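You operate a simulated robot arm through the tools that you are given. There is no shell and no other tool.

You are at the controls of a simulated robot arm. One attempt, no reset.

## Task
Open valves 4, 5 and 6 to bring water to Welder and Wash, then shut valve 3.
Fine: the Tank glass ends dry; leave the other valves.

It is judged by the outcome, as a careful person would: the job done as asked, and still so three seconds after it is handed in. It fails if anything else is knocked over, pushed out of place, dropped, spilled or broken.

## Robot
A 7-joint arm with a two-finger parallel gripper, fixed in place. Base frame: the origin is at the foot of the arm, x ahead of it, y to its left, z up; the work surface is at about z = 84. Readings come in cm, degrees, newtons and seconds.
With the tool pointing down near the work surface it reaches from about 38 to 76 cm from the base axis. Its first joint turns from -143.0 to 143.0 degrees. Payload 3 kg.
The TCP is the grasp point between the finger pads, 3 cm short of the fingertips. In the tool frame z runs along the fingers and y along their closing line. Largest opening 11 cm; finger width 2, thickness 1; the body of the gripper, 4.8 by 11.2 cm, starts 5.5 cm behind the TCP.
Orientation is that of the tool frame in the base frame, as [roll, pitch, yaw] about the fixed x, y, z axes, in that order (R = Rz(yaw) Ry(pitch) Rx(roll)). With the fingers straight down and closing along the base's y, the tool's x points along the base's -x, its y along +y and its z along -z.

## Interface
- The arm moves only by the tool move_arm. Its argument "targets" is a list of rows, each a list of 7 numbers: the shift along the tool's x, y, z in cm, then the turn, a rotation vector about the tool's x, y, z in degrees, then the closure in counts, from 0 (fully open) to 255 (shut). In form: [[tx, ty, tz, ax, ay, az, hand], ...]. A call has 1 to 20 rows; each row shifts and turns the commanded pose from where the row before left it, along the tool's axes as they then stand. A row lasts 0.2 s, in which the tool goes at most 5 cm and 8.6 degrees; a call with a longer step from one row to the next is refused whole, and so is a gripper value outside its range. A pose out of reach is approached as far as the arm can. The call stops where the force on the tool passes 50 N (or 10 N more than at its start, if that is more) or the arm is blocked; 0.2 s more then pass. The fingers move at their own pace (about 10.8 cm/s each) and stop on an object; they squeeze with about 31 N. The grip force told is the motor's: it shows also when the fingers shut on nothing. Time passes only in rows, and 0.2 s behind the last, so rows that do not move let the fingers close. It gives the time, the measured TCP pose, the force on the tool (base axes), the opening and the grip force at its end, in the units of the frame above (readings bear some noise), with the torque about the TCP (base axes, N m) and any sound that the robot's microphone picked up.
- Cameras (640 x 400 px; columns grow to the right, rows downward): "scene" is fixed at [20.38, 65.15, 149.77]; the picture's right is [-0.54, -0.84, 0.00], its down [-0.68, 0.44, -0.59] and it looks along [0.49, -0.32, -0.81] (base axes); focal length 214 px, centre (320, 200). "wrist" rides on the gripper at [7.2, 1.7, -10.3] in the tool frame; the picture's right is [-0.23, 0.97, 0.00], its down [-0.76, -0.18, -0.62] and it looks along [-0.61, -0.14, 0.78] (tool axes); focal length 222 px, centre (320, 200). There is no depth. A picture from a camera that has moved, and an enlarged one, comes with that camera's place and axes in the base frame and with its lens. The place of the scene camera against the robot may be out by one fixed shift of up to 1.8 cm in any direction.
- capture(camera): a new picture of that camera. It takes no simulated time.
- move_column(by): slides the trunk up (or, below 0, down) by that many cm; the arm rides with it, the base frame stays. It gives what a move gives, with no picture.
- zoom(camera, box): a new picture of the part [left, top, right, bottom] of that camera's present view, enlarged. It takes no simulated time.
- hand_in(): hands the job in; it is judged then, once.

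Nothing tells you positions but the pictures and the camera data. Unless the task says otherwise, let go and move clear before handing in.

The tools are called after "Request:" by a JSON object that holds its "op" and its "data". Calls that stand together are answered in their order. move_arm: Moves the arm, as the interface text tells. Its arguments: {"type":"object","properties":{"targets":{"type":"array"}},"required":["targets"]} The other tools are called the same way: move_column (by) slides the trunk up or down; capture (camera) takes a picture; zoom (camera, box) takes an enlarged picture of a part of a camera's view; hand_in () hands the job in.

At the start:

```text
clock: 0.0
ee_pos: [55.82, 29.92, 122.48]
orientation: [-180.0, 0.1, 180.0]
contact_force: [0.4, -1.0, -0.2]
torque: [0.02, -0.03, 0.03]
finger_gap: 11.01
grip_force: 0.1
trunk travel left (down, up): [-75.0, 14.0]
```

scene: 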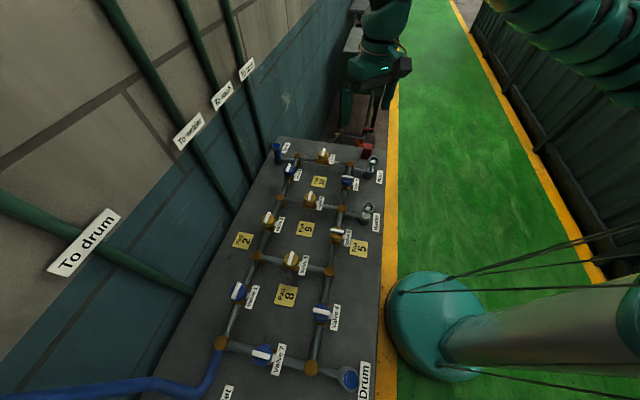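
wrist: 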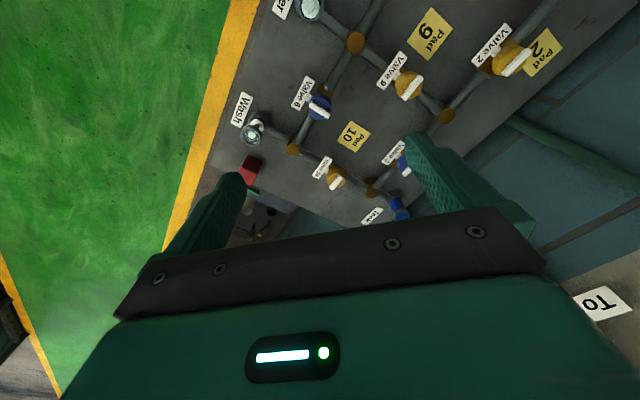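

I see a bench with a pipe network of valves, pads and outlet glasses, with the arm above its far end. I'll zoom in to read the labels before moving anything.

Request:
{"op": "zoom", "data": {"camera": "scene", "box": [240, 130, 400, 230]}}

Request:
{"op": "zoom", "data": {"camera": "scene", "box": [220, 200, 380, 300]}}

Request:
{"op": "zoom", "data": {"camera": "scene", "box": [200, 280, 392, 400]}}

Request:
{"op": "zoom", "data": {"camera": "wrist", "box": [220, 0, 420, 125]}}

Request:
{"op": "zoom", "data": {"camera": "wrist", "box": [220, 80, 440, 230]}}

```text
4.00 times, centred on (320, 180) of scene
camera zoom: at [20.38, 65.15, 149.77], right [-0.54, -0.84, 0.0], down [-0.68, 0.44, -0.59], along [0.49, -0.32, -0.81], focal length 858 px, centre (320, 280)
```

zoom: 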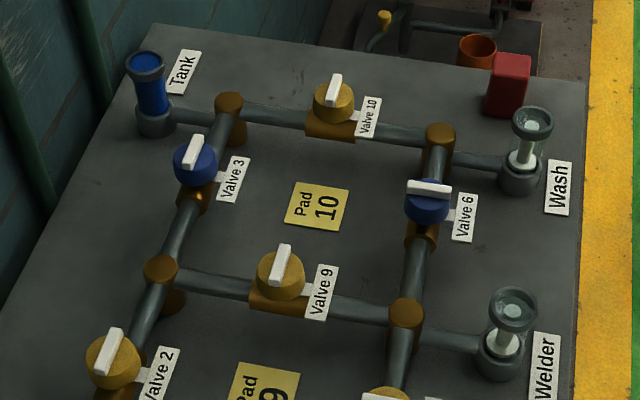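

```text
4.00 times, centred on (300, 250) of scene
camera zoom: at [20.38, 65.15, 149.77], right [-0.54, -0.84, 0.0], down [-0.68, 0.44, -0.59], along [0.49, -0.32, -0.81], focal length 858 px, centre (400, 0)
```

zoom: 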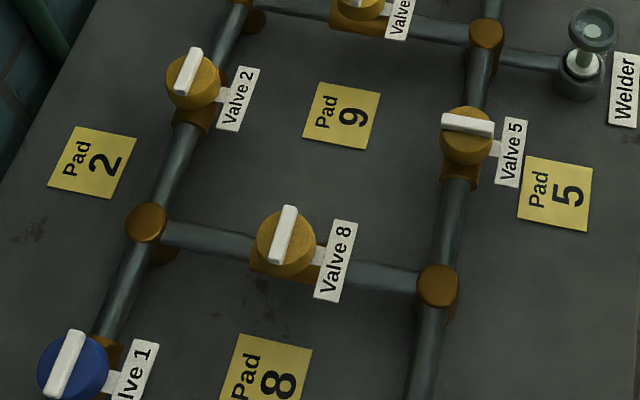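

```text
3.33 times, centred on (296, 340) of scene
camera zoom: at [20.38, 65.15, 149.77], right [-0.54, -0.84, 0.0], down [-0.68, 0.44, -0.59], along [0.49, -0.32, -0.81], focal length 715 px, centre (400, -267)
```

zoom: 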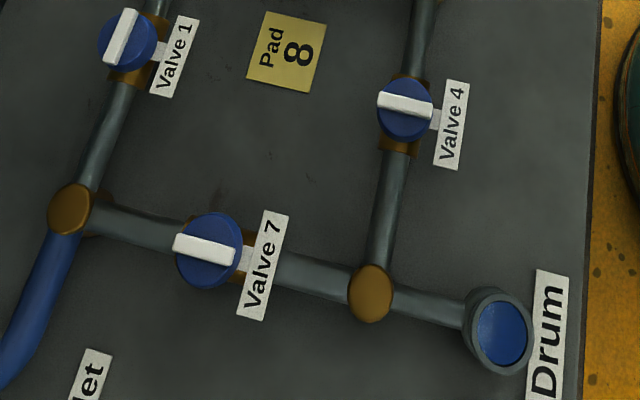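

```text
3.20 times, centred on (320, 62) of wrist
camera zoom: at [48.54, 31.82, 132.75], right [0.23, 0.97, 0.0], down [0.76, -0.18, 0.62], along [0.61, -0.14, -0.78], focal length 711 px, centre (320, 640)
```

zoom: 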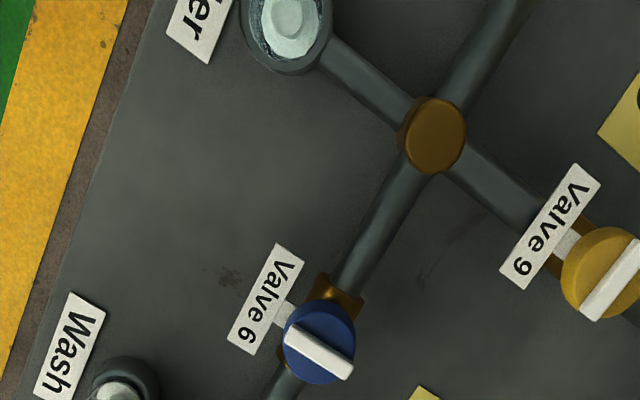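

```text
2.67 times, centred on (330, 155) of wrist
camera zoom: at [48.54, 31.82, 132.75], right [0.23, 0.97, 0.0], down [0.76, -0.18, 0.62], along [0.61, -0.14, -0.78], focal length 592 px, centre (293, 320)
```

zoom: 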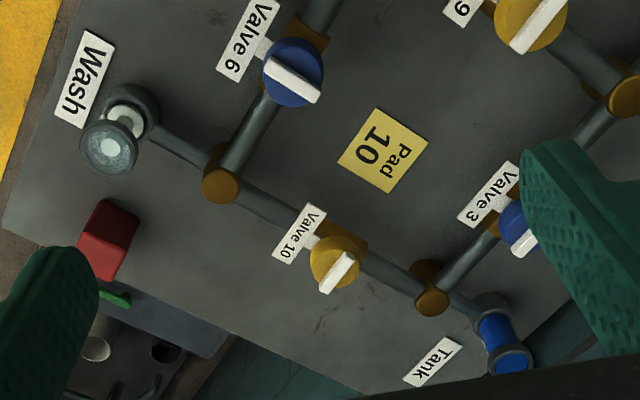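

Blue valves 1, 3, 4, 6 and 7 have no pads, while yellow valves 2, 5, 8, 9 and 10 each have a matching "Pad" plate. There is also a red block by Wash, so I'll look more closely for anything that explains the pads.

Request:
{"op": "zoom", "data": {"camera": "scene", "box": [310, 90, 410, 190]}}

Request:
{"op": "zoom", "data": {"camera": "scene", "box": [300, 215, 380, 265]}}

Request:
{"op": "zoom", "data": {"camera": "scene", "box": [140, 40, 300, 140]}}

Request:
{"op": "zoom", "data": {"camera": "scene", "box": [260, 0, 420, 130]}}

Request:
{"op": "zoom", "data": {"camera": "wrist", "box": [200, 90, 320, 250]}}

```text
4.00 times, centred on (360, 140) of scene
camera zoom: at [20.38, 65.15, 149.77], right [-0.54, -0.84, 0.0], down [-0.68, 0.44, -0.59], along [0.49, -0.32, -0.81], focal length 858 px, centre (160, 440)
```

zoom: 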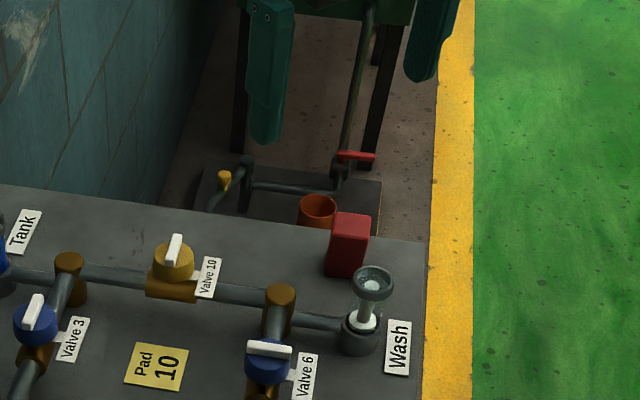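

```text
8.00 times, centred on (340, 240) of scene
camera zoom: at [20.38, 65.15, 149.77], right [-0.54, -0.84, 0.0], down [-0.68, 0.44, -0.59], along [0.49, -0.32, -0.81], focal length 1716 px, centre (160, -120)
```

zoom: 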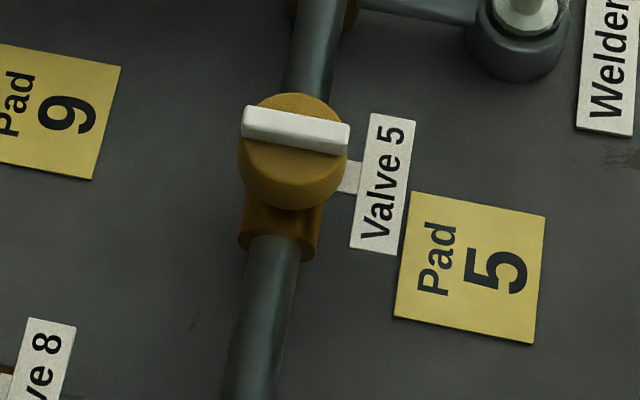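

```text
4.00 times, centred on (220, 90) of scene
camera zoom: at [20.38, 65.15, 149.77], right [-0.54, -0.84, 0.0], down [-0.68, 0.44, -0.59], along [0.49, -0.32, -0.81], focal length 858 px, centre (720, 640)
```

zoom: 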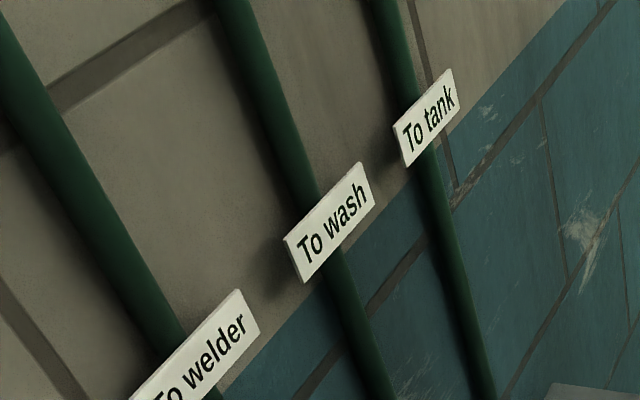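

```text
3.08 times, centred on (340, 65) of scene
camera zoom: at [20.38, 65.15, 149.77], right [-0.54, -0.84, 0.0], down [-0.68, 0.44, -0.59], along [0.49, -0.32, -0.81], focal length 660 px, centre (258, 615)
```

zoom: 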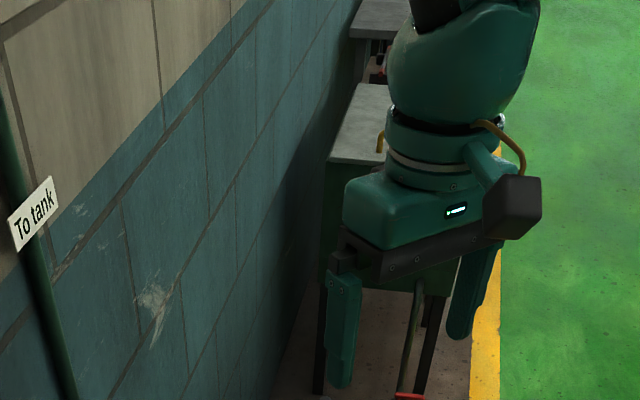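

```text
2.50 times, centred on (260, 170) of wrist
camera zoom: at [48.54, 31.82, 132.75], right [0.23, 0.97, 0.0], down [0.76, -0.18, 0.62], along [0.61, -0.14, -0.78], focal length 555 px, centre (470, 275)
```

zoom: 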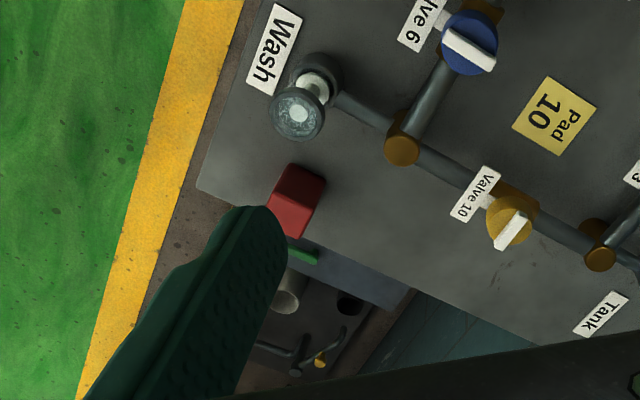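

The bars on 1, 2, 3 and 7 lie along their pipes (open), and the bars on 4, 5, 6, 8, 9 and 10 lie across (closed). I put valve 6 near (60, 29), valve 5 near (45, 45), valve 4 near (29, 60) and valve 3 near (77, 46). I'll turn the tool so its closing line runs along the rail, then map the area with the wrist camera.

Request:
{"op": "move_arm", "data": {"targets": [[0, 0, 0, 0, 0, -7.5, 0], [0, 0, 0, 0, 0, -7.5, 0], [0, 0, 0, 0, 0, -7.5, 0], [0, 0, 0, 0, 0, -7.5, 0], [0, 0, 0, 0, 0, -7.5, 0], [0, 0, 0, 0, 0, -7.5, 0]]}}

Request:
{"op": "capture", "data": {"camera": "wrist"}}

```text
clock: 1.4
ee_pos: [55.86, 29.92, 122.41]
orientation: [-180.0, 0.0, -134.9]
contact_force: [0.6, -0.3, -0.2]
torque: [-0.01, -0.01, -0.03]
finger_gap: 11.01
grip_force: 0.1
trunk travel left (down, up): [-75.0, 14.0]
```

```text
taken
camera wrist: at [49.44, 26.17, 132.77], right [-0.53, 0.85, 0.0], down [0.66, 0.41, 0.62], along [0.53, 0.33, -0.78], focal length 222 px, centre (320, 200)
```

wrist: 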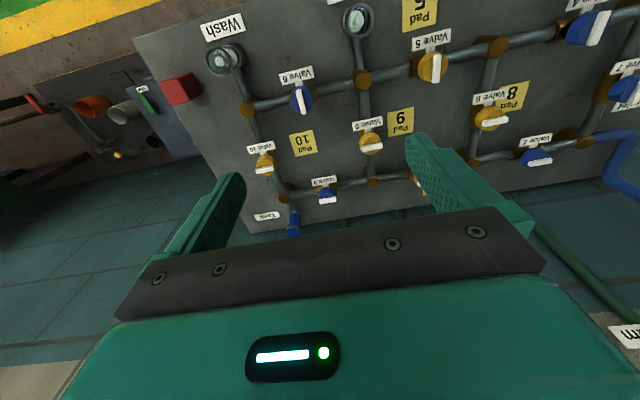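

This view shows the whole network. I'll zoom in on each part of it, including the small sign near the red block.

Request:
{"op": "zoom", "data": {"camera": "wrist", "box": [70, 50, 230, 170]}}

Request:
{"op": "zoom", "data": {"camera": "wrist", "box": [220, 40, 380, 140]}}

Request:
{"op": "zoom", "data": {"camera": "wrist", "box": [340, 0, 500, 100]}}

Request:
{"op": "zoom", "data": {"camera": "wrist", "box": [480, 0, 640, 100]}}

Request:
{"op": "zoom", "data": {"camera": "wrist", "box": [230, 140, 390, 240]}}

```text
3.33 times, centred on (150, 110) of wrist
camera zoom: at [49.44, 26.17, 132.77], right [-0.53, 0.85, 0.0], down [0.66, 0.41, 0.62], along [0.53, 0.33, -0.78], focal length 740 px, centre (887, 500)
```

zoom: 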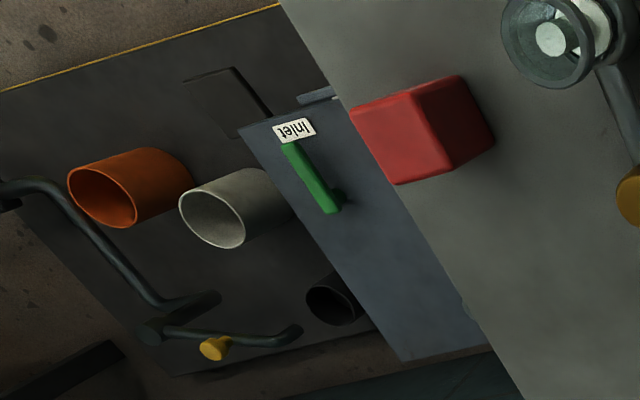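

```text
4.00 times, centred on (300, 90) of wrist
camera zoom: at [49.44, 26.17, 132.77], right [-0.53, 0.85, 0.0], down [0.66, 0.41, 0.62], along [0.53, 0.33, -0.78], focal length 888 px, centre (400, 640)
```

zoom: 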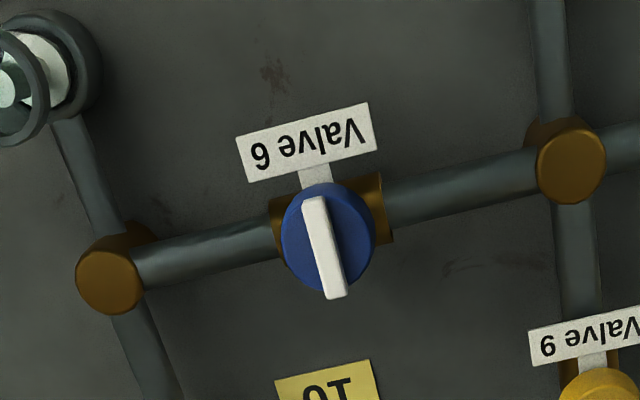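

```text
4.00 times, centred on (420, 50) of wrist
camera zoom: at [49.44, 26.17, 132.77], right [-0.53, 0.85, 0.0], down [0.66, 0.41, 0.62], along [0.53, 0.33, -0.78], focal length 888 px, centre (-80, 800)
```

zoom: 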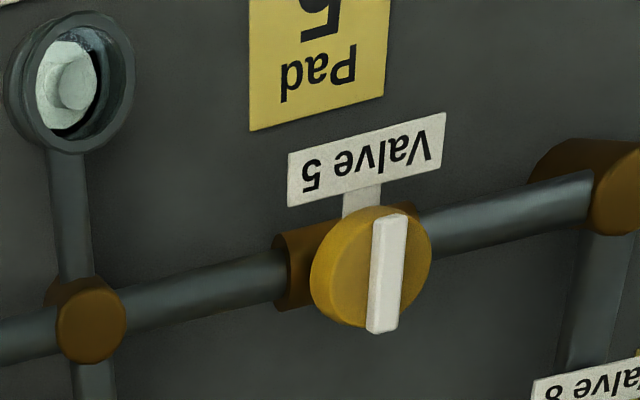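

```text
4.00 times, centred on (560, 50) of wrist
camera zoom: at [49.44, 26.17, 132.77], right [-0.53, 0.85, 0.0], down [0.66, 0.41, 0.62], along [0.53, 0.33, -0.78], focal length 888 px, centre (-640, 800)
```

zoom: 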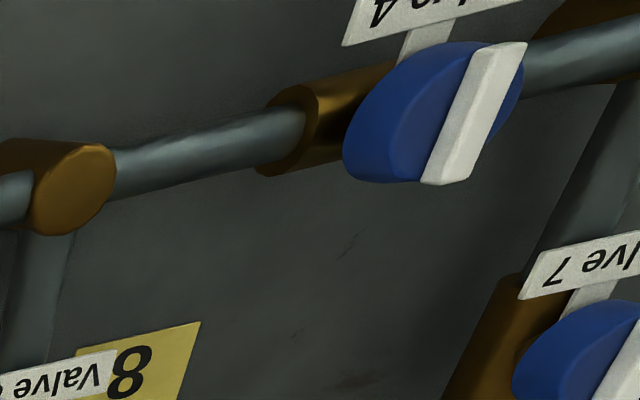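

```text
4.00 times, centred on (310, 190) of wrist
camera zoom: at [49.44, 26.17, 132.77], right [-0.53, 0.85, 0.0], down [0.66, 0.41, 0.62], along [0.53, 0.33, -0.78], focal length 888 px, centre (360, 240)
```

zoom: 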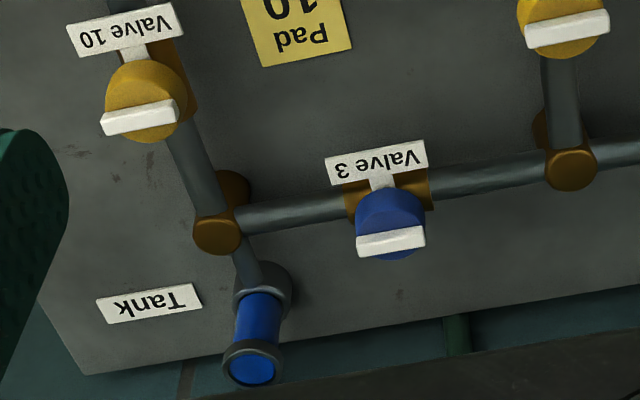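

Triangulating from the two wrist views puts the valve 6 bar top at about (60.2, 29.0, 92.9). The grid pitch is about 22 cm, so valve 5 is near (44.7, 44.7), valve 4 near (29.2, 60.3) and valve 3 near (75.9, 44.6), which is at the edge of reach. I'll hover over valve 6 with the fingers partly closed and check the alignment.

Request:
{"op": "move_arm", "data": {"targets": [[-1.2, -1.84, 0, 0, 0, 0, 100], [-1.2, -1.84, 0, 0, 0, 0, 150], [0, 0, 4, 0, 0, 0, 180], [0, 0, 4, 0, 0, 0, 180], [0, 0, 4, 0, 0, 0, 180], [0, 0, 4, 0, 0, 0, 180], [0, 0, 3, 0, 0, 0, 180], [0, 0, 0, 0, 0, 0, 180]]}}

Request:
{"op": "capture", "data": {"camera": "wrist"}}

Request:
{"op": "capture", "data": {"camera": "scene"}}

```text
clock: 3.2
ee_pos: [60.04, 29.15, 103.44]
orientation: [-180.0, 0.0, -135.0]
contact_force: [-0.1, 0.1, 0.0]
torque: [0.0, 0.01, 0.0]
finger_gap: 3.22
grip_force: 0.1
trunk travel left (down, up): [-75.0, 14.0]
```

```text
taken
camera wrist: at [53.78, 25.31, 113.68], right [-0.53, 0.85, 0.0], down [0.66, 0.41, 0.62], along [0.53, 0.33, -0.78], focal length 222 px, centre (320, 200)
```

wrist: 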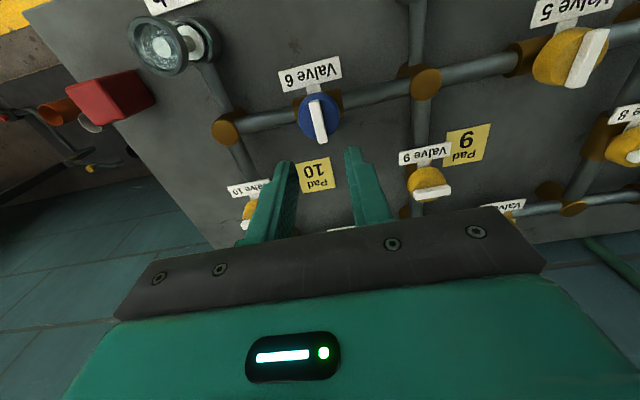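

```text
taken
```

scene: 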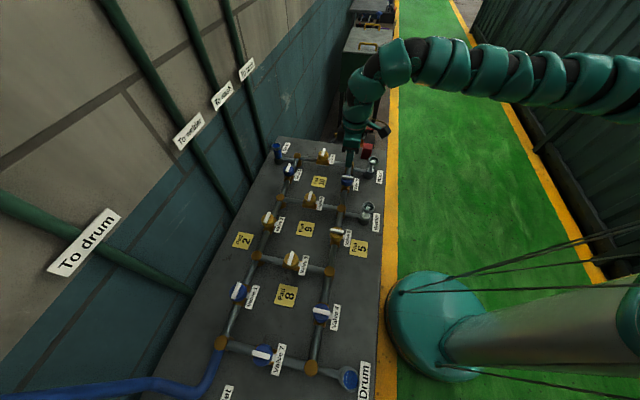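

The hover looks right, with the valve 6 knob in front of the fingertips. I'll zoom in on the bar to refine its position and direction.

Request:
{"op": "zoom", "data": {"camera": "wrist", "box": [260, 70, 380, 150]}}

Request:
{"op": "zoom", "data": {"camera": "wrist", "box": [220, 100, 420, 240]}}

Request:
{"op": "zoom", "data": {"camera": "scene", "box": [310, 120, 390, 200]}}

```text
5.00 times, centred on (320, 110) of wrist
camera zoom: at [53.78, 25.31, 113.68], right [-0.53, 0.85, 0.0], down [0.66, 0.41, 0.62], along [0.53, 0.33, -0.78], focal length 1111 px, centre (320, 650)
```

zoom: 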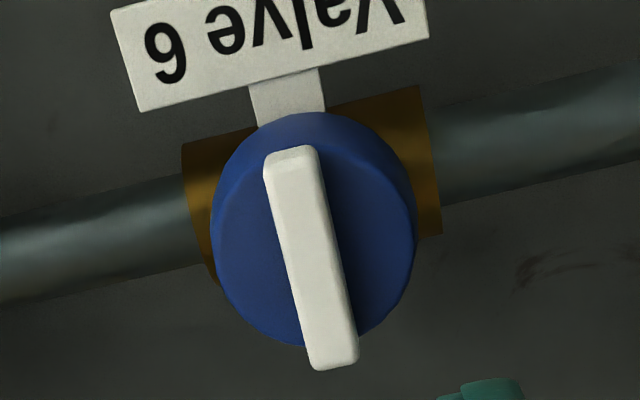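

```text
2.86 times, centred on (320, 170) of wrist
camera zoom: at [53.78, 25.31, 113.68], right [-0.53, 0.85, 0.0], down [0.66, 0.41, 0.62], along [0.53, 0.33, -0.78], focal length 635 px, centre (320, 286)
```

zoom: 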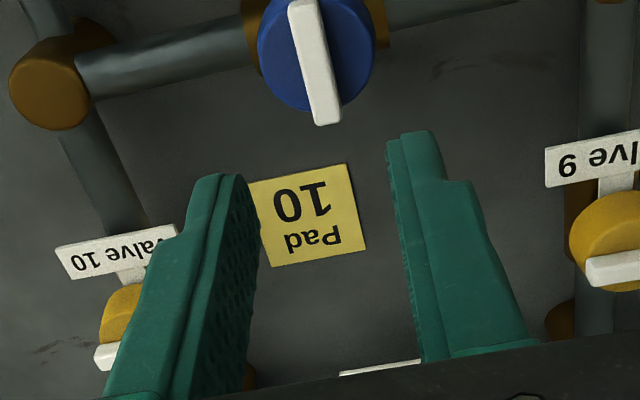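

```text
5.00 times, centred on (350, 160) of scene
camera zoom: at [20.38, 65.15, 149.77], right [-0.54, -0.84, 0.0], down [-0.68, 0.44, -0.59], along [0.49, -0.32, -0.81], focal length 1072 px, centre (170, 400)
```

zoom: 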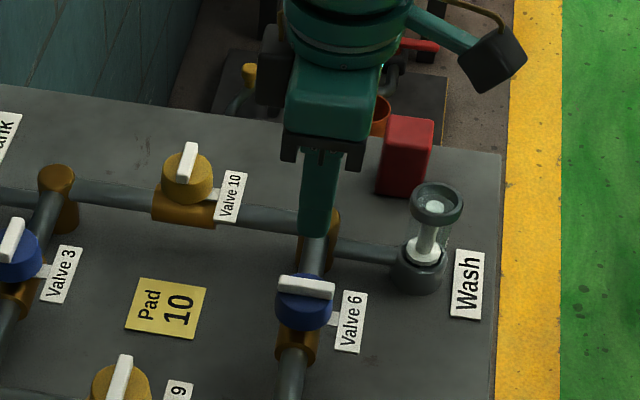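

The bar centre refines to about (59.9, 29.4) at 44°, so I only need to nudge 0.25 cm along tool y. Then I'll descend over it slowly and feel for the cap.

Request:
{"op": "move_arm", "data": {"targets": [[0, 0.25, 2, 0, 0, 0, 180], [0, 0, 3, 0, 0, 0, 180], [0, 0, 2, 0, 0, 0, 180], [0, 0, 0.8, 0, 0, 0, 180], [0, 0, 0.3, 0, 0, 0, 180], [0, 0, 0, 0, 0, 0, 180]]}}

Request:
{"op": "zoom", "data": {"camera": "wrist", "box": [240, 90, 400, 210]}}

Request:
{"op": "zoom", "data": {"camera": "scene", "box": [320, 140, 380, 200]}}

```text
clock: 4.6
ee_pos: [59.96, 29.29, 95.19]
orientation: [-179.9, 0.0, -135.0]
contact_force: [-0.6, -0.2, -0.5]
torque: [0.02, -0.02, 0.01]
finger_gap: 3.24
grip_force: 0.0
trunk travel left (down, up): [-75.0, 14.0]
```

```text
3.33 times, centred on (320, 150) of wrist
camera zoom: at [53.62, 25.53, 105.59], right [-0.53, 0.85, 0.0], down [0.66, 0.41, 0.62], along [0.53, 0.33, -0.78], focal length 740 px, centre (320, 367)
```

zoom: 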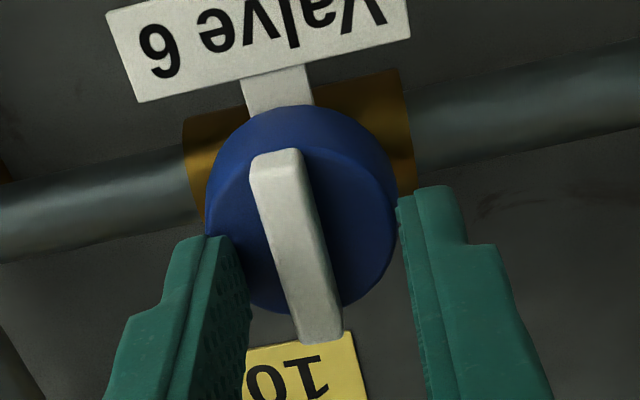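

```text
6.67 times, centred on (350, 170) of scene
camera zoom: at [20.38, 65.15, 149.77], right [-0.54, -0.84, 0.0], down [-0.68, 0.44, -0.59], along [0.49, -0.32, -0.81], focal length 1430 px, centre (120, 400)
```

zoom: 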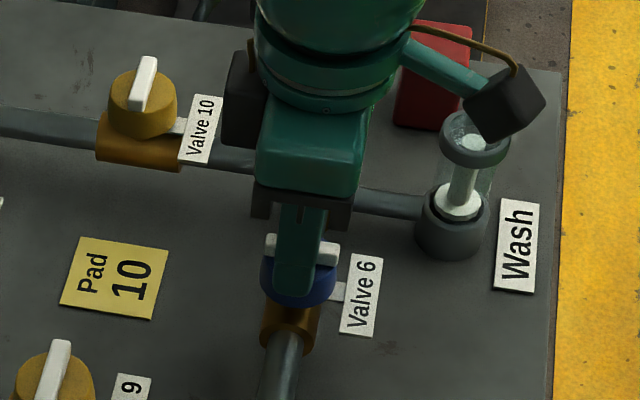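

The tips are beside the bar with no contact. In the picture the bar sits slightly left of the midpoint between the fingers, so I'll shift a little along tool −y and narrow the gap in steps to check the centring.

Request:
{"op": "move_arm", "data": {"targets": [[0, -0.3, 0, 0, 0, 0, 180], [0, 0, 0, 0, 0, 0, 200], [0, 0, 0, 0, 0, 0, 205], [0, 0, 0, 0, 0, 0, 205]]}}

Request:
{"op": "zoom", "data": {"camera": "wrist", "box": [260, 110, 400, 210]}}

```text
clock: 5.6
ee_pos: [60.2, 29.04, 95.23]
orientation: [180.0, 0.0, -135.1]
contact_force: [1.0, -0.1, -0.1]
torque: [-0.02, 0.01, 0.04]
finger_gap: 2.16
grip_force: 0.0
trunk travel left (down, up): [-75.0, 14.0]
```

```text
4.00 times, centred on (330, 160) of wrist
camera zoom: at [53.86, 25.27, 105.62], right [-0.53, 0.85, 0.0], down [0.66, 0.41, 0.62], along [0.53, 0.33, -0.78], focal length 888 px, centre (280, 360)
```

zoom: 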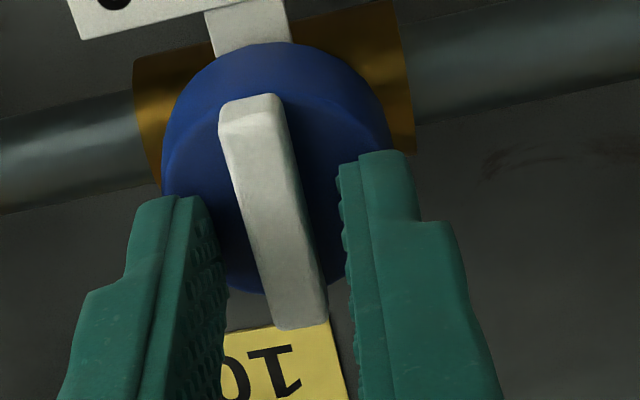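

The bar is now centred between the fingers. I'll close on it and check the grip.

Request:
{"op": "move_arm", "data": {"targets": [[0, 0, 0, 0, 0, 0, 255], [0, 0, 0, 0, 0, 0, 255], [0, 0, 0, 0, 0, 0, 255], [0, 0, 0, 0, 0, 0, 255]]}}

```text
clock: 6.6
ee_pos: [60.19, 29.09, 95.29]
orientation: [-179.9, 0.1, -135.1]
contact_force: [0.9, -0.6, -1.7]
torque: [0.0, -0.03, 0.04]
finger_gap: 0.99
grip_force: 45.1
trunk travel left (down, up): [-75.0, 14.0]
```

I have the bar gripped, with a gap of 0.99 cm and little side force. I'll try a small clockwise turn and watch the torque.

Request:
{"op": "move_arm", "data": {"targets": [[0, 0, 0, 0, 0, 3, 255], [0, 0, 0, 0, 0, 3, 255], [0, 0, 0, 0, 0, 3, 255]]}}

```text
clock: 7.4
ee_pos: [60.1, 29.06, 95.19]
orientation: [-179.9, 0.0, -144.1]
contact_force: [3.3, -0.8, 1.9]
torque: [0.29, -0.4, 1.18]
finger_gap: 1.27
grip_force: 45.3
trunk travel left (down, up): [-75.0, 14.0]
```

The torque rose to 1.2 N·m and the gap widened, which suggests the bar isn't following. I'll check the picture.

Request:
{"op": "zoom", "data": {"camera": "wrist", "box": [260, 110, 400, 210]}}

Request:
{"op": "zoom", "data": {"camera": "scene", "box": [320, 140, 380, 200]}}

```text
4.00 times, centred on (330, 160) of wrist
camera zoom: at [53.31, 26.28, 105.61], right [-0.39, 0.92, 0.0], down [0.72, 0.3, 0.62], along [0.57, 0.24, -0.78], focal length 888 px, centre (280, 360)
```

zoom: 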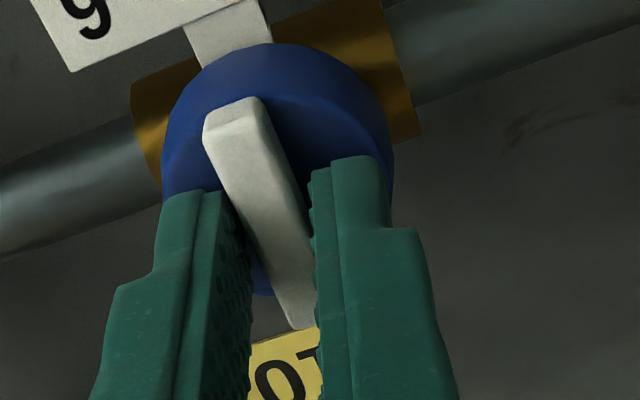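

```text
6.67 times, centred on (350, 170) of scene
camera zoom: at [20.38, 65.15, 149.77], right [-0.54, -0.84, 0.0], down [-0.68, 0.44, -0.59], along [0.49, -0.32, -0.81], focal length 1430 px, centre (120, 400)
```

zoom: 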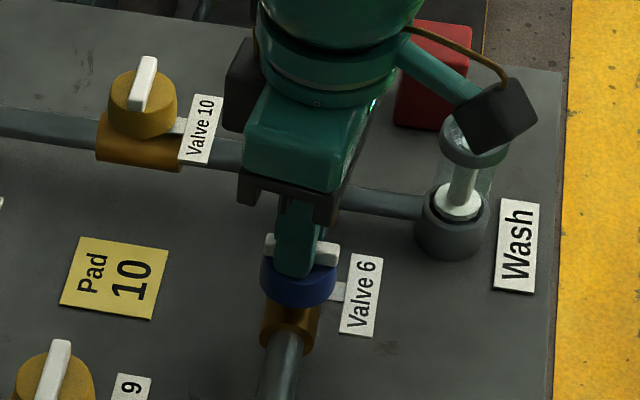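

The bar stayed put clockwise, so there's a stop that way. I'll return and try counter-clockwise.

Request:
{"op": "move_arm", "data": {"targets": [[0, 0, 0, 0, 0, -4.5, 255], [0, 0, 0, 0, 0, -4.5, 255], [0, 0, 0, 0, 0, -4, 255], [0, 0, 0, 0, 0, -4, 255]]}}

Request:
{"op": "zoom", "data": {"camera": "wrist", "box": [260, 110, 400, 210]}}

```text
clock: 8.4
ee_pos: [60.17, 29.11, 95.27]
orientation: [-180.0, 0.0, -127.0]
contact_force: [-1.3, 0.4, -2.9]
torque: [0.58, -0.46, -0.04]
finger_gap: 0.98
grip_force: 44.7
trunk travel left (down, up): [-75.0, 14.0]
```

```text
4.00 times, centred on (330, 160) of wrist
camera zoom: at [54.45, 24.4, 105.62], right [-0.64, 0.77, 0.0], down [0.6, 0.5, 0.62], along [0.48, 0.4, -0.78], focal length 888 px, centre (280, 360)
```

zoom: 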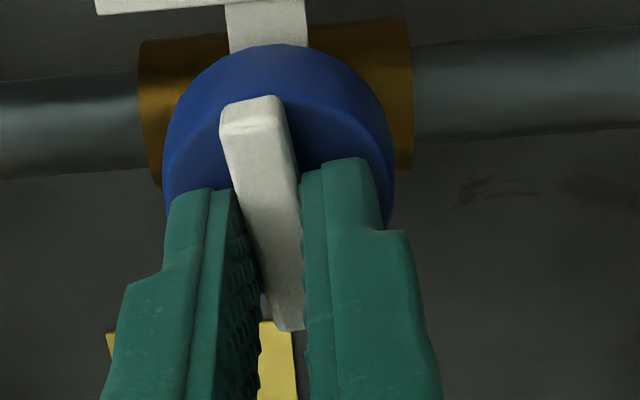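

The bar follows counter-clockwise with no resistance. I'll carry on towards a full 90°.

Request:
{"op": "move_arm", "data": {"targets": [[0, 0, 0, 0, 0, -8.2, 255], [0, 0, 0, 0, 0, -8.2, 255], [0, 0, 0, 0, 0, -8.2, 255], [0, 0, 0, 0, 0, -8.2, 255], [0, 0, 0, 0, 0, -8.2, 255], [0, 0, 0, 0, 0, -8.2, 255], [0, 0, 0, 0, 0, -8.2, 255], [0, 0, 0, 0, 0, -8.2, 255], [0, 0, 0, 0, 0, -8.2, 255]]}}

Request:
{"op": "capture", "data": {"camera": "wrist"}}

Request:
{"op": "capture", "data": {"camera": "scene"}}

```text
clock: 10.4
ee_pos: [60.08, 29.05, 95.43]
orientation: [179.8, 0.0, -52.9]
contact_force: [-11.1, -2.3, -3.6]
torque: [-0.85, -0.32, 0.02]
finger_gap: 1.0
grip_force: 44.8
trunk travel left (down, up): [-75.0, 14.0]
```

```text
taken
camera wrist: at [63.05, 22.38, 105.62], right [-0.91, -0.4, 0.0], down [-0.32, 0.72, 0.62], along [-0.25, 0.57, -0.78], focal length 222 px, centre (320, 200)
```

wrist: 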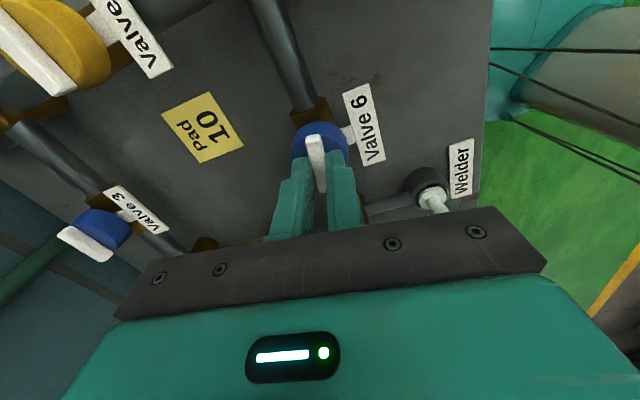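

```text
taken
```

scene: 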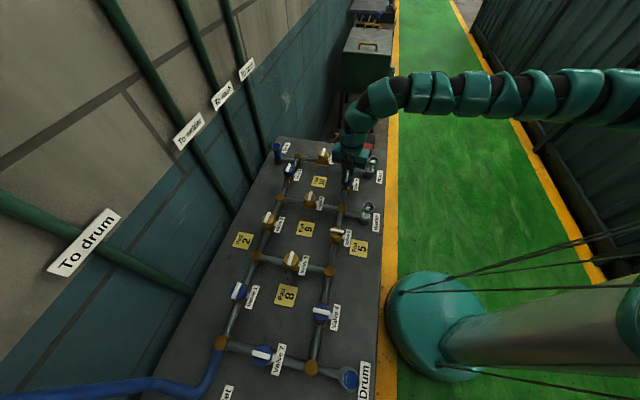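

The bar is at roughly 82° with near-zero torque. I'll finish the turn in small steps until it reaches the stop.

Request:
{"op": "move_arm", "data": {"targets": [[0, 0, 0, 0, 0, -4, 255], [0, 0, 0, 0, 0, -4, 255], [0, 0, 0, 0, 0, -3, 255]]}}

Request:
{"op": "zoom", "data": {"camera": "wrist", "box": [260, 90, 400, 210]}}

```text
clock: 11.2
ee_pos: [60.06, 29.06, 95.29]
orientation: [179.9, 0.0, -42.3]
contact_force: [-11.8, -2.1, -9.6]
torque: [0.07, 0.34, -1.08]
finger_gap: 1.05
grip_force: 45.5
trunk travel left (down, up): [-75.0, 14.0]
```

```text
3.33 times, centred on (330, 150) of wrist
camera zoom: at [64.28, 23.04, 105.61], right [-0.82, -0.57, 0.0], down [-0.44, 0.64, 0.62], along [-0.36, 0.51, -0.78], focal length 740 px, centre (287, 367)
```

zoom: 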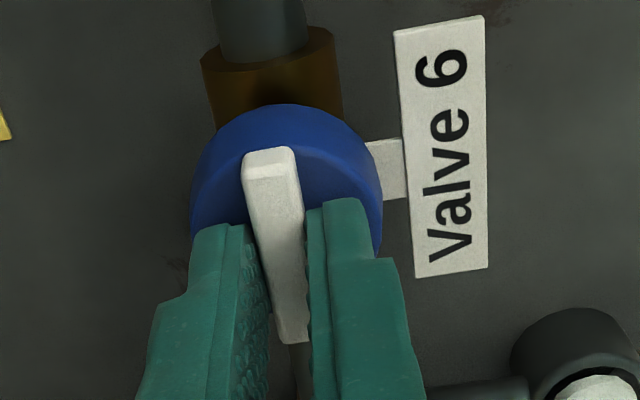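

The torque spiked to −1.1 N·m at about 90°, so the valve is at its open stop. I'll relax the twist, open the fingers a little and lift away to check that it stays.

Request:
{"op": "move_arm", "data": {"targets": [[0, 0, 0, 0, 0, 2.5, 255], [0, 0, 0, 0, 0, 0, 200], [0, 0, 0, 0, 0, 0, 180], [0, 0, 0, 0, 0, 0, 180], [0, 0, -3, 0, 0, 0, 180], [0, 0, -4, 0, 0, 0, 180], [0, 0, -4, 0, 0, 0, 180]]}}

Request:
{"op": "zoom", "data": {"camera": "wrist", "box": [220, 40, 420, 180]}}

Request:
{"op": "zoom", "data": {"camera": "scene", "box": [310, 130, 390, 230]}}

```text
clock: 12.8
ee_pos: [59.96, 29.05, 106.15]
orientation: [180.0, 0.0, -44.7]
contact_force: [0.1, -0.5, -0.8]
torque: [0.0, -0.04, -0.02]
finger_gap: 3.25
grip_force: 0.1
trunk travel left (down, up): [-75.0, 14.0]
```

```text
2.86 times, centred on (320, 110) of wrist
camera zoom: at [63.88, 22.81, 116.5], right [-0.85, -0.53, 0.0], down [-0.42, 0.66, 0.62], along [-0.33, 0.53, -0.78], focal length 635 px, centre (320, 457)
```

zoom: 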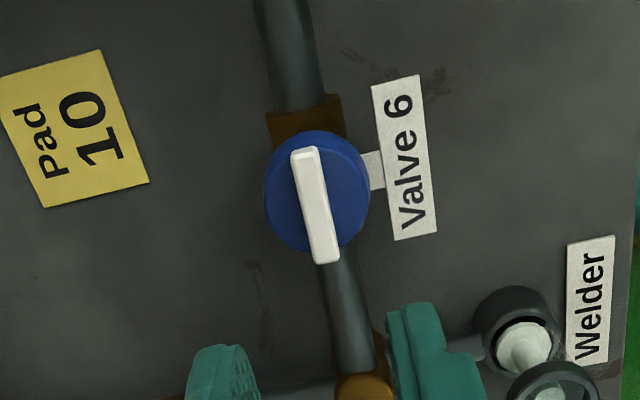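

```text
4.00 times, centred on (350, 180) of scene
camera zoom: at [20.38, 65.15, 149.77], right [-0.54, -0.84, 0.0], down [-0.68, 0.44, -0.59], along [0.49, -0.32, -0.81], focal length 858 px, centre (200, 280)
```

zoom: 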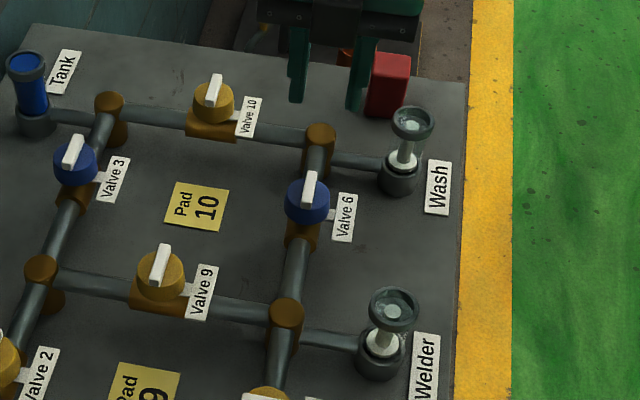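

Valve 6 is open (bar along the rail) and it stays put, so counter-clockwise is the opening direction. Next is valve 5 near (44.7, 44.7). I'll rotate back and slide along the rail at a safe height.

Request:
{"op": "move_arm", "data": {"targets": [[0, 0, 0, 0, 0, 8.2, 180], [0, 0, 0, 0, 0, 8.2, 180], [0, 0, 0, 0, 0, 8.2, 180], [0, 0, 0, 0, 0, 8.2, 180], [0, 0, 0, 0, 0, 8.2, 180], [0, 0, 0, 0, 0, 8.2, 180], [0, 0, 0, 0, 0, 8.2, 180], [0, 0, 0, 0, 0, 8.2, 180], [0, 0, 0, 0, 0, 8.2, 180], [0, 0, 0, 0, 0, 8.2, 180], [0, 0, 0, 0, 0, 8.2, 180], [-0.1, 4.37, 0, 0, 0, 0, 180], [0, 4.37, 0, 0, 0, 0, 180], [0, 4.37, 0, 0, 0, 0, 180], [0, 4.37, 0, 0, 0, 0, 180], [0, 4.37, 0, 0, 0, 0, 180], [0, 0, 0, 0, 0, 0, 180]]}}

Request:
{"op": "capture", "data": {"camera": "wrist"}}

Request:
{"op": "zoom", "data": {"camera": "wrist", "box": [240, 60, 400, 180]}}

Request:
{"op": "capture", "data": {"camera": "scene"}}

```text
clock: 16.4
ee_pos: [44.46, 43.61, 106.09]
orientation: [179.9, 0.0, -135.0]
contact_force: [0.7, -0.6, -0.5]
torque: [-0.01, 0.03, 0.0]
finger_gap: 3.22
grip_force: 0.0
out of reach, approached as far as the arm can: row 16
trunk travel left (down, up): [-75.0, 14.0]
```

```text
taken
camera wrist: at [38.15, 39.73, 116.44], right [-0.53, 0.85, 0.0], down [0.66, 0.41, 0.62], along [0.53, 0.33, -0.78], focal length 222 px, centre (320, 200)
```

wrist: 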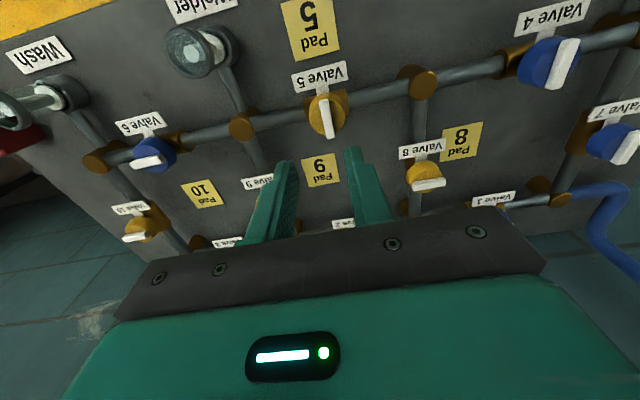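

```text
3.33 times, centred on (320, 120) of wrist
camera zoom: at [38.15, 39.73, 116.44], right [-0.53, 0.85, 0.0], down [0.66, 0.41, 0.62], along [0.53, 0.33, -0.78], focal length 740 px, centre (320, 467)
```

zoom: 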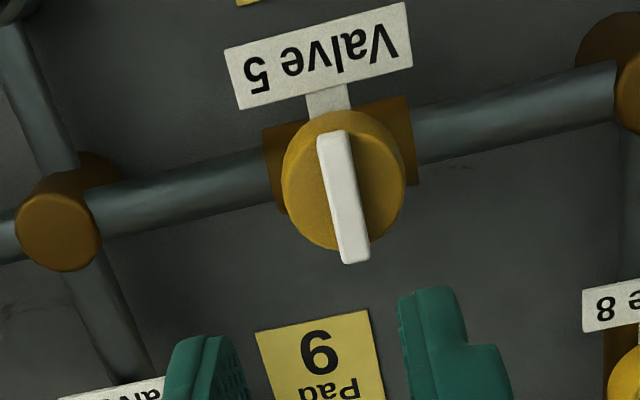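

```text
taken
```

scene: 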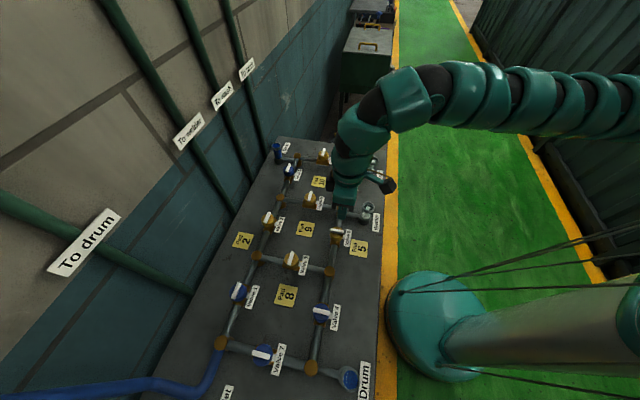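

The last step fell about 1 cm short of valve 5. I'll try the remaining offset gently and see what limits it.

Request:
{"op": "move_arm", "data": {"targets": [[0, 0.5, 0, 0, 0, 0, 180], [0, 0.2, 0, 0, 0, 0, 180], [-0.3, 0, 0, 0, 0, 0, 180], [0, 0, 0, 0, 0, 0, 180]]}}

```text
clock: 17.4
ee_pos: [43.69, 44.03, 106.06]
orientation: [-180.0, 0.0, -134.9]
contact_force: [-0.2, 0.7, 0.4]
torque: [0.01, -0.01, -0.02]
finger_gap: 3.22
grip_force: 0.0
out of reach, approached as far as the arm can: row 3
trunk travel left (down, up): [-75.0, 14.0]
```

Motion along the rail works, but motion outward is refused at this height. I'll probe whether going lower helps, since these are small safe moves well above everything.

Request:
{"op": "move_arm", "data": {"targets": [[0, 0, 2, 0, 0, 0, 180], [-0.5, 0, 0, 0, 0, 0, 180], [-0.5, 0, 0, 0, 0, 0, 180], [0, 0, 0, 0, 0, 0, 180]]}}

```text
clock: 18.4
ee_pos: [43.71, 43.84, 104.2]
orientation: [180.0, 0.0, -134.9]
contact_force: [-0.5, -0.5, 0.1]
torque: [-0.01, 0.0, 0.01]
finger_gap: 3.22
grip_force: 0.0
out of reach, approached as far as the arm can: row 2, 3
trunk travel left (down, up): [-75.0, 14.0]
```

Lowering didn't help. I'll test whether the tool's yaw is the limit by turning a little counter-clockwise and trying outward again.

Request:
{"op": "move_arm", "data": {"targets": [[0, 0, 0, 0, 0, -8, 180], [0, 0, 0, 0, 0, -8, 180], [-0.5, 0, 0, 0, 0, 0, 180], [-0.5, 0, 0, 0, 0, 0, 180], [0, 0, 0, 0, 0, 0, 180]]}}

Request:
{"op": "capture", "data": {"camera": "scene"}}

```text
clock: 19.6
ee_pos: [43.82, 43.91, 104.27]
orientation: [-180.0, -0.1, -118.9]
contact_force: [-0.2, 0.3, 0.6]
torque: [0.0, 0.03, -0.01]
finger_gap: 3.22
grip_force: 0.0
out of reach, approached as far as the arm can: row 3, 4
trunk travel left (down, up): [-75.0, 14.0]
```

```text
taken
```

scene: 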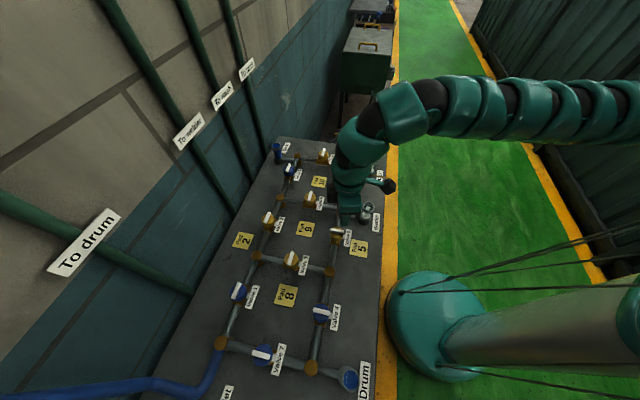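

Yaw isn't the limit either. I'll probe how the limit varies by moving tangentially and upward at safe height, to understand what the arm can do here.

Request:
{"op": "move_arm", "data": {"targets": [[0, 0, 0, 0, 0, 8, 180], [0, 0, 0, 0, 0, 8, 180], [0, 3, 0, 0, 0, 0, 180], [-0.7, 0, 0, 0, 0, 0, 180], [0, 0, 0, 0, 0, 0, 180]]}}

Request:
{"op": "move_arm", "data": {"targets": [[0, 0, -4, 0, 0, 0, 180], [0, 0, -4, 0, 0, 0, 180], [-0.7, 0, 0, 0, 0, 0, 180], [0, 0, 0, 0, 0, 0, 180]]}}

```text
clock: 20.8
ee_pos: [41.05, 45.05, 104.41]
orientation: [-179.8, 0.0, -134.9]
contact_force: [-0.3, 0.0, 0.3]
torque: [0.0, -0.02, -0.03]
finger_gap: 3.22
grip_force: 0.0
out of reach, approached as far as the arm can: row 3, 4
trunk travel left (down, up): [-75.0, 14.0]
```

```text
clock: 21.8
ee_pos: [41.4, 44.83, 112.25]
orientation: [180.0, 0.0, -134.8]
contact_force: [-0.2, -0.1, 0.1]
torque: [0.01, 0.0, -0.01]
finger_gap: 3.22
grip_force: 0.1
out of reach, approached as far as the arm can: row 3
trunk travel left (down, up): [-75.0, 14.0]
```

The limit looks like a circle centred well to the right of the base axis, as if the arm is fully stretched from a shoulder that hasn't swung round. I'll retract inward, move tangentially, and then go outward again so the first joint can turn.

Request:
{"op": "move_arm", "data": {"targets": [[4, 0, 0, 0, 0, 0, 180], [4, 0, 0, 0, 0, 0, 180], [4, 0, 0, 0, 0, 0, 180], [0, 4, 0, 0, 0, 0, 180], [0, 4, 0, 0, 0, 0, 180], [0, 4, 0, 0, 0, 0, 180], [0, 0, 0, 0, 0, 0, 180]]}}

Request:
{"op": "capture", "data": {"camera": "scene"}}

```text
clock: 23.4
ee_pos: [25.81, 46.49, 112.5]
orientation: [180.0, 0.0, -134.9]
contact_force: [0.4, 0.5, -0.5]
torque: [0.01, -0.02, -0.01]
finger_gap: 3.23
grip_force: 0.0
out of reach, approached as far as the arm can: row 3
trunk travel left (down, up): [-75.0, 14.0]
```

```text
taken
```

scene: 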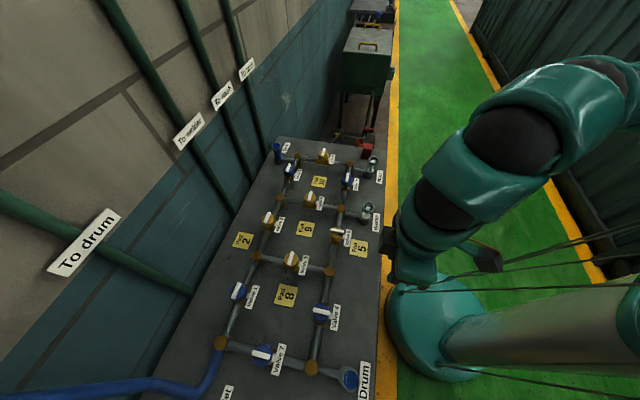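

That reconfigured the arm, which is now at (25.8, 46.5). Valve 4 near (29.2, 60.3) is the closest target from here, so I'll try moving over it.

Request:
{"op": "move_arm", "data": {"targets": [[-3.04, 1.84, 0, 0, 0, 0, 180], [-3.04, 1.84, 0, 0, 0, 0, 180], [-3.04, 1.84, 0, 0, 0, 0, 180], [-3.04, 1.84, 0, 0, 0, 0, 180], [0, 0, 3, 0, 0, 0, 180], [0, 0, 3, 0, 0, 0, 180], [0, 0, 0, 0, 0, 0, 180]]}}

Request:
{"op": "capture", "data": {"camera": "wrist"}}

Request:
{"op": "capture", "data": {"camera": "scene"}}

```text
clock: 25.0
ee_pos: [26.67, 49.98, 106.42]
orientation: [179.9, 0.1, -135.0]
contact_force: [-1.0, 0.5, 0.3]
torque: [0.0, 0.02, 0.0]
finger_gap: 3.24
grip_force: 0.0
out of reach, approached as far as the arm can: row 2, 3, 4
trunk travel left (down, up): [-75.0, 14.0]
```

```text
taken
camera wrist: at [20.3, 46.11, 116.81], right [-0.53, 0.85, 0.0], down [0.66, 0.41, 0.62], along [0.53, 0.33, -0.78], focal length 222 px, centre (320, 200)
```

wrist: 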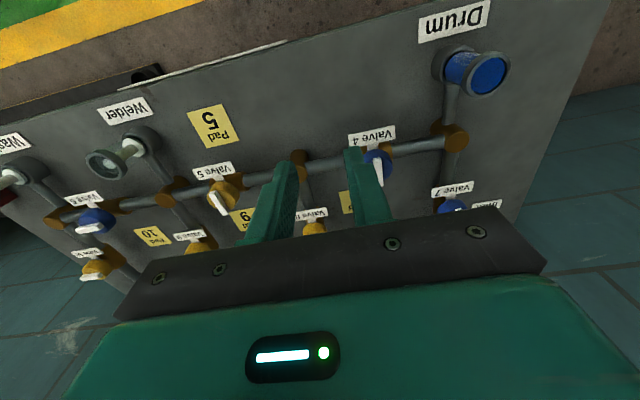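

```text
taken
```

scene: 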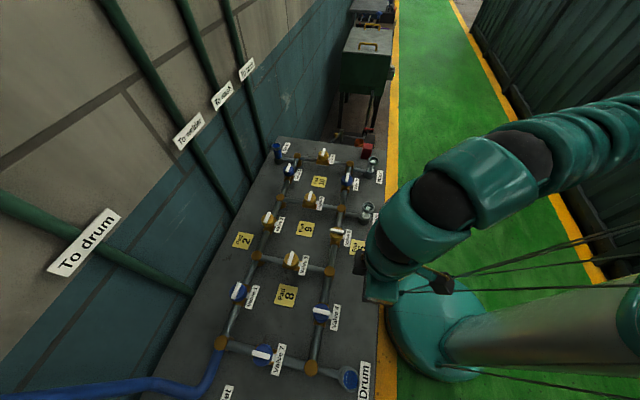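

The arm stops at another point on the same kind of boundary. I'll look at its shape in the scene picture to understand its configuration before trying more moves.

Request:
{"op": "zoom", "data": {"camera": "scene", "box": [340, 60, 640, 320]}}

Request:
{"op": "zoom", "data": {"camera": "wrist", "box": [0, 0, 640, 400]}}

```text
1.54 times, centred on (490, 190) of scene
camera zoom: at [20.38, 65.15, 149.77], right [-0.54, -0.84, 0.0], down [-0.68, 0.44, -0.59], along [0.49, -0.32, -0.81], focal length 330 px, centre (58, 215)
```

zoom: 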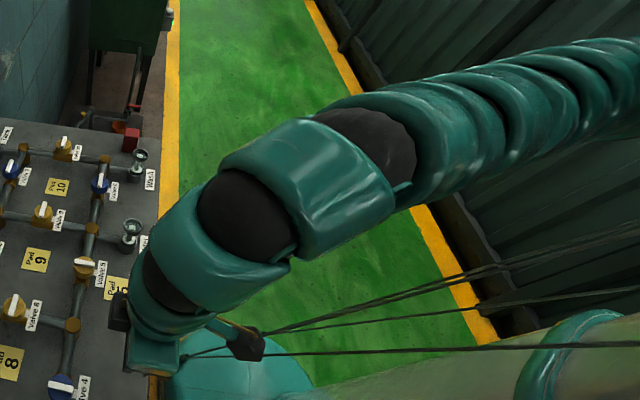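

```text
1.00 times, centred on (320, 200) of wrist (not enlarged: the box is as wide or as high as the picture)
camera zoom: at [20.3, 46.11, 116.81], right [-0.53, 0.85, 0.0], down [0.66, 0.41, 0.62], along [0.53, 0.33, -0.78], focal length 222 px, centre (320, 200)
```

zoom: 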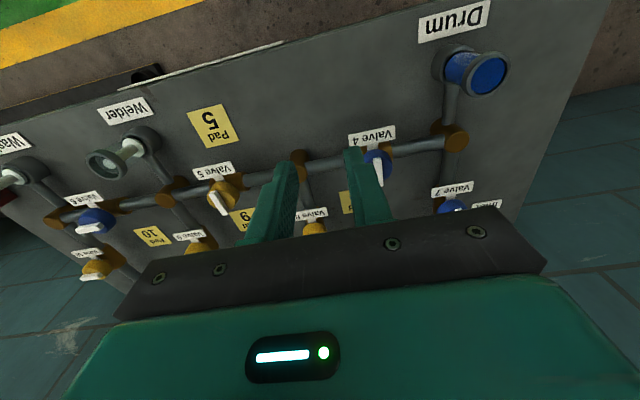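

The arm comes from the column with the elbow up, so it isn't fully stretched. I'll test whether a different yaw (clockwise, as at the start) frees it.

Request:
{"op": "move_arm", "data": {"targets": [[0, 0, 0, 0, 0, 8, 180], [0, 0, 0, 0, 0, 8, 180], [0, 0, 0, 0, 0, 8, 180], [0, 0, 0, 0, 0, 8, 180], [0, 0, 0, 0, 0, 8, 180], [0, 0, 0, 0, 0, 5, 180], [0, 1, 0, 0, 0, 0, 180], [0, 1, 0, 0, 0, 0, 180], [0, 0, 0, 0, 0, 0, 180]]}}

```text
clock: 27.0
ee_pos: [26.61, 50.14, 106.44]
orientation: [-180.0, 0.0, -179.9]
contact_force: [0.2, -0.3, 0.5]
torque: [-0.01, 0.01, 0.03]
finger_gap: 3.23
grip_force: 0.1
out of reach, approached as far as the arm can: row 7, 8
trunk travel left (down, up): [-75.0, 14.0]
```

Yaw doesn't matter, so the limit is on wrist position. I'll test the trunk height instead by raising the hand 12 cm, dropping the trunk 12 cm, and trying outward again.

Request:
{"op": "move_arm", "data": {"targets": [[0, 0, -4, 0, 0, 0, 180], [0, 0, -4, 0, 0, 0, 180], [0, 0, -4, 0, 0, 0, 180], [0, 0, -4, 0, 0, 0, 180], [0, 1, 0, 0, 0, 0, 180], [0, 0, 0, 0, 0, 0, 180]]}}

Request:
{"op": "move_column", "data": {"by": -12}}

Request:
{"op": "move_arm", "data": {"targets": [[0, 1, 0, 0, 0, 0, 180], [0, 1, 0, 0, 0, 0, 180], [0, 0, 0, 0, 0, 0, 180]]}}

Request:
{"op": "capture", "data": {"camera": "scene"}}

```text
clock: 28.4
ee_pos: [26.84, 48.2, 122.22]
orientation: [180.0, 0.0, -180.0]
contact_force: [0.0, 0.6, 1.0]
torque: [0.01, -0.02, 0.0]
finger_gap: 3.24
grip_force: 0.1
out of reach, approached as far as the arm can: row 3, 4, 5
trunk travel left (down, up): [-75.0, 14.0]
```

```text
clock: 29.9
ee_pos: [26.82, 48.18, 110.14]
orientation: [180.0, 0.1, -180.0]
contact_force: [0.8, 0.0, -0.9]
torque: [0.03, 0.02, 0.02]
finger_gap: 3.24
grip_force: 0.1
trunk travel left (down, up): [-63.0, 26.0]
```

```text
clock: 30.7
ee_pos: [26.83, 48.21, 110.05]
orientation: [179.9, 0.0, -179.9]
contact_force: [0.6, 0.2, -0.7]
torque: [-0.02, 0.0, -0.02]
finger_gap: 3.24
grip_force: 0.1
out of reach, approached as far as the arm can: row 1, 2
trunk travel left (down, up): [-63.0, 26.0]
```

```text
taken
```

scene: 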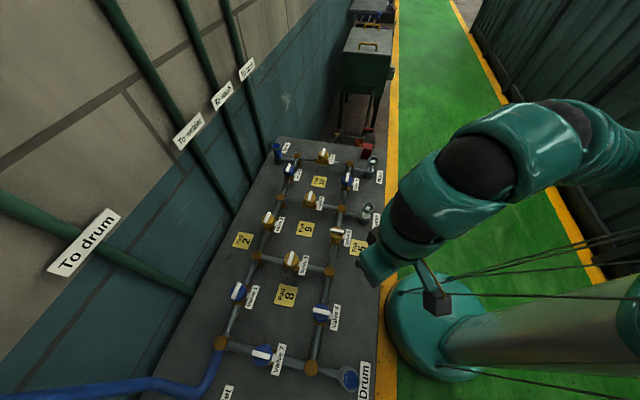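

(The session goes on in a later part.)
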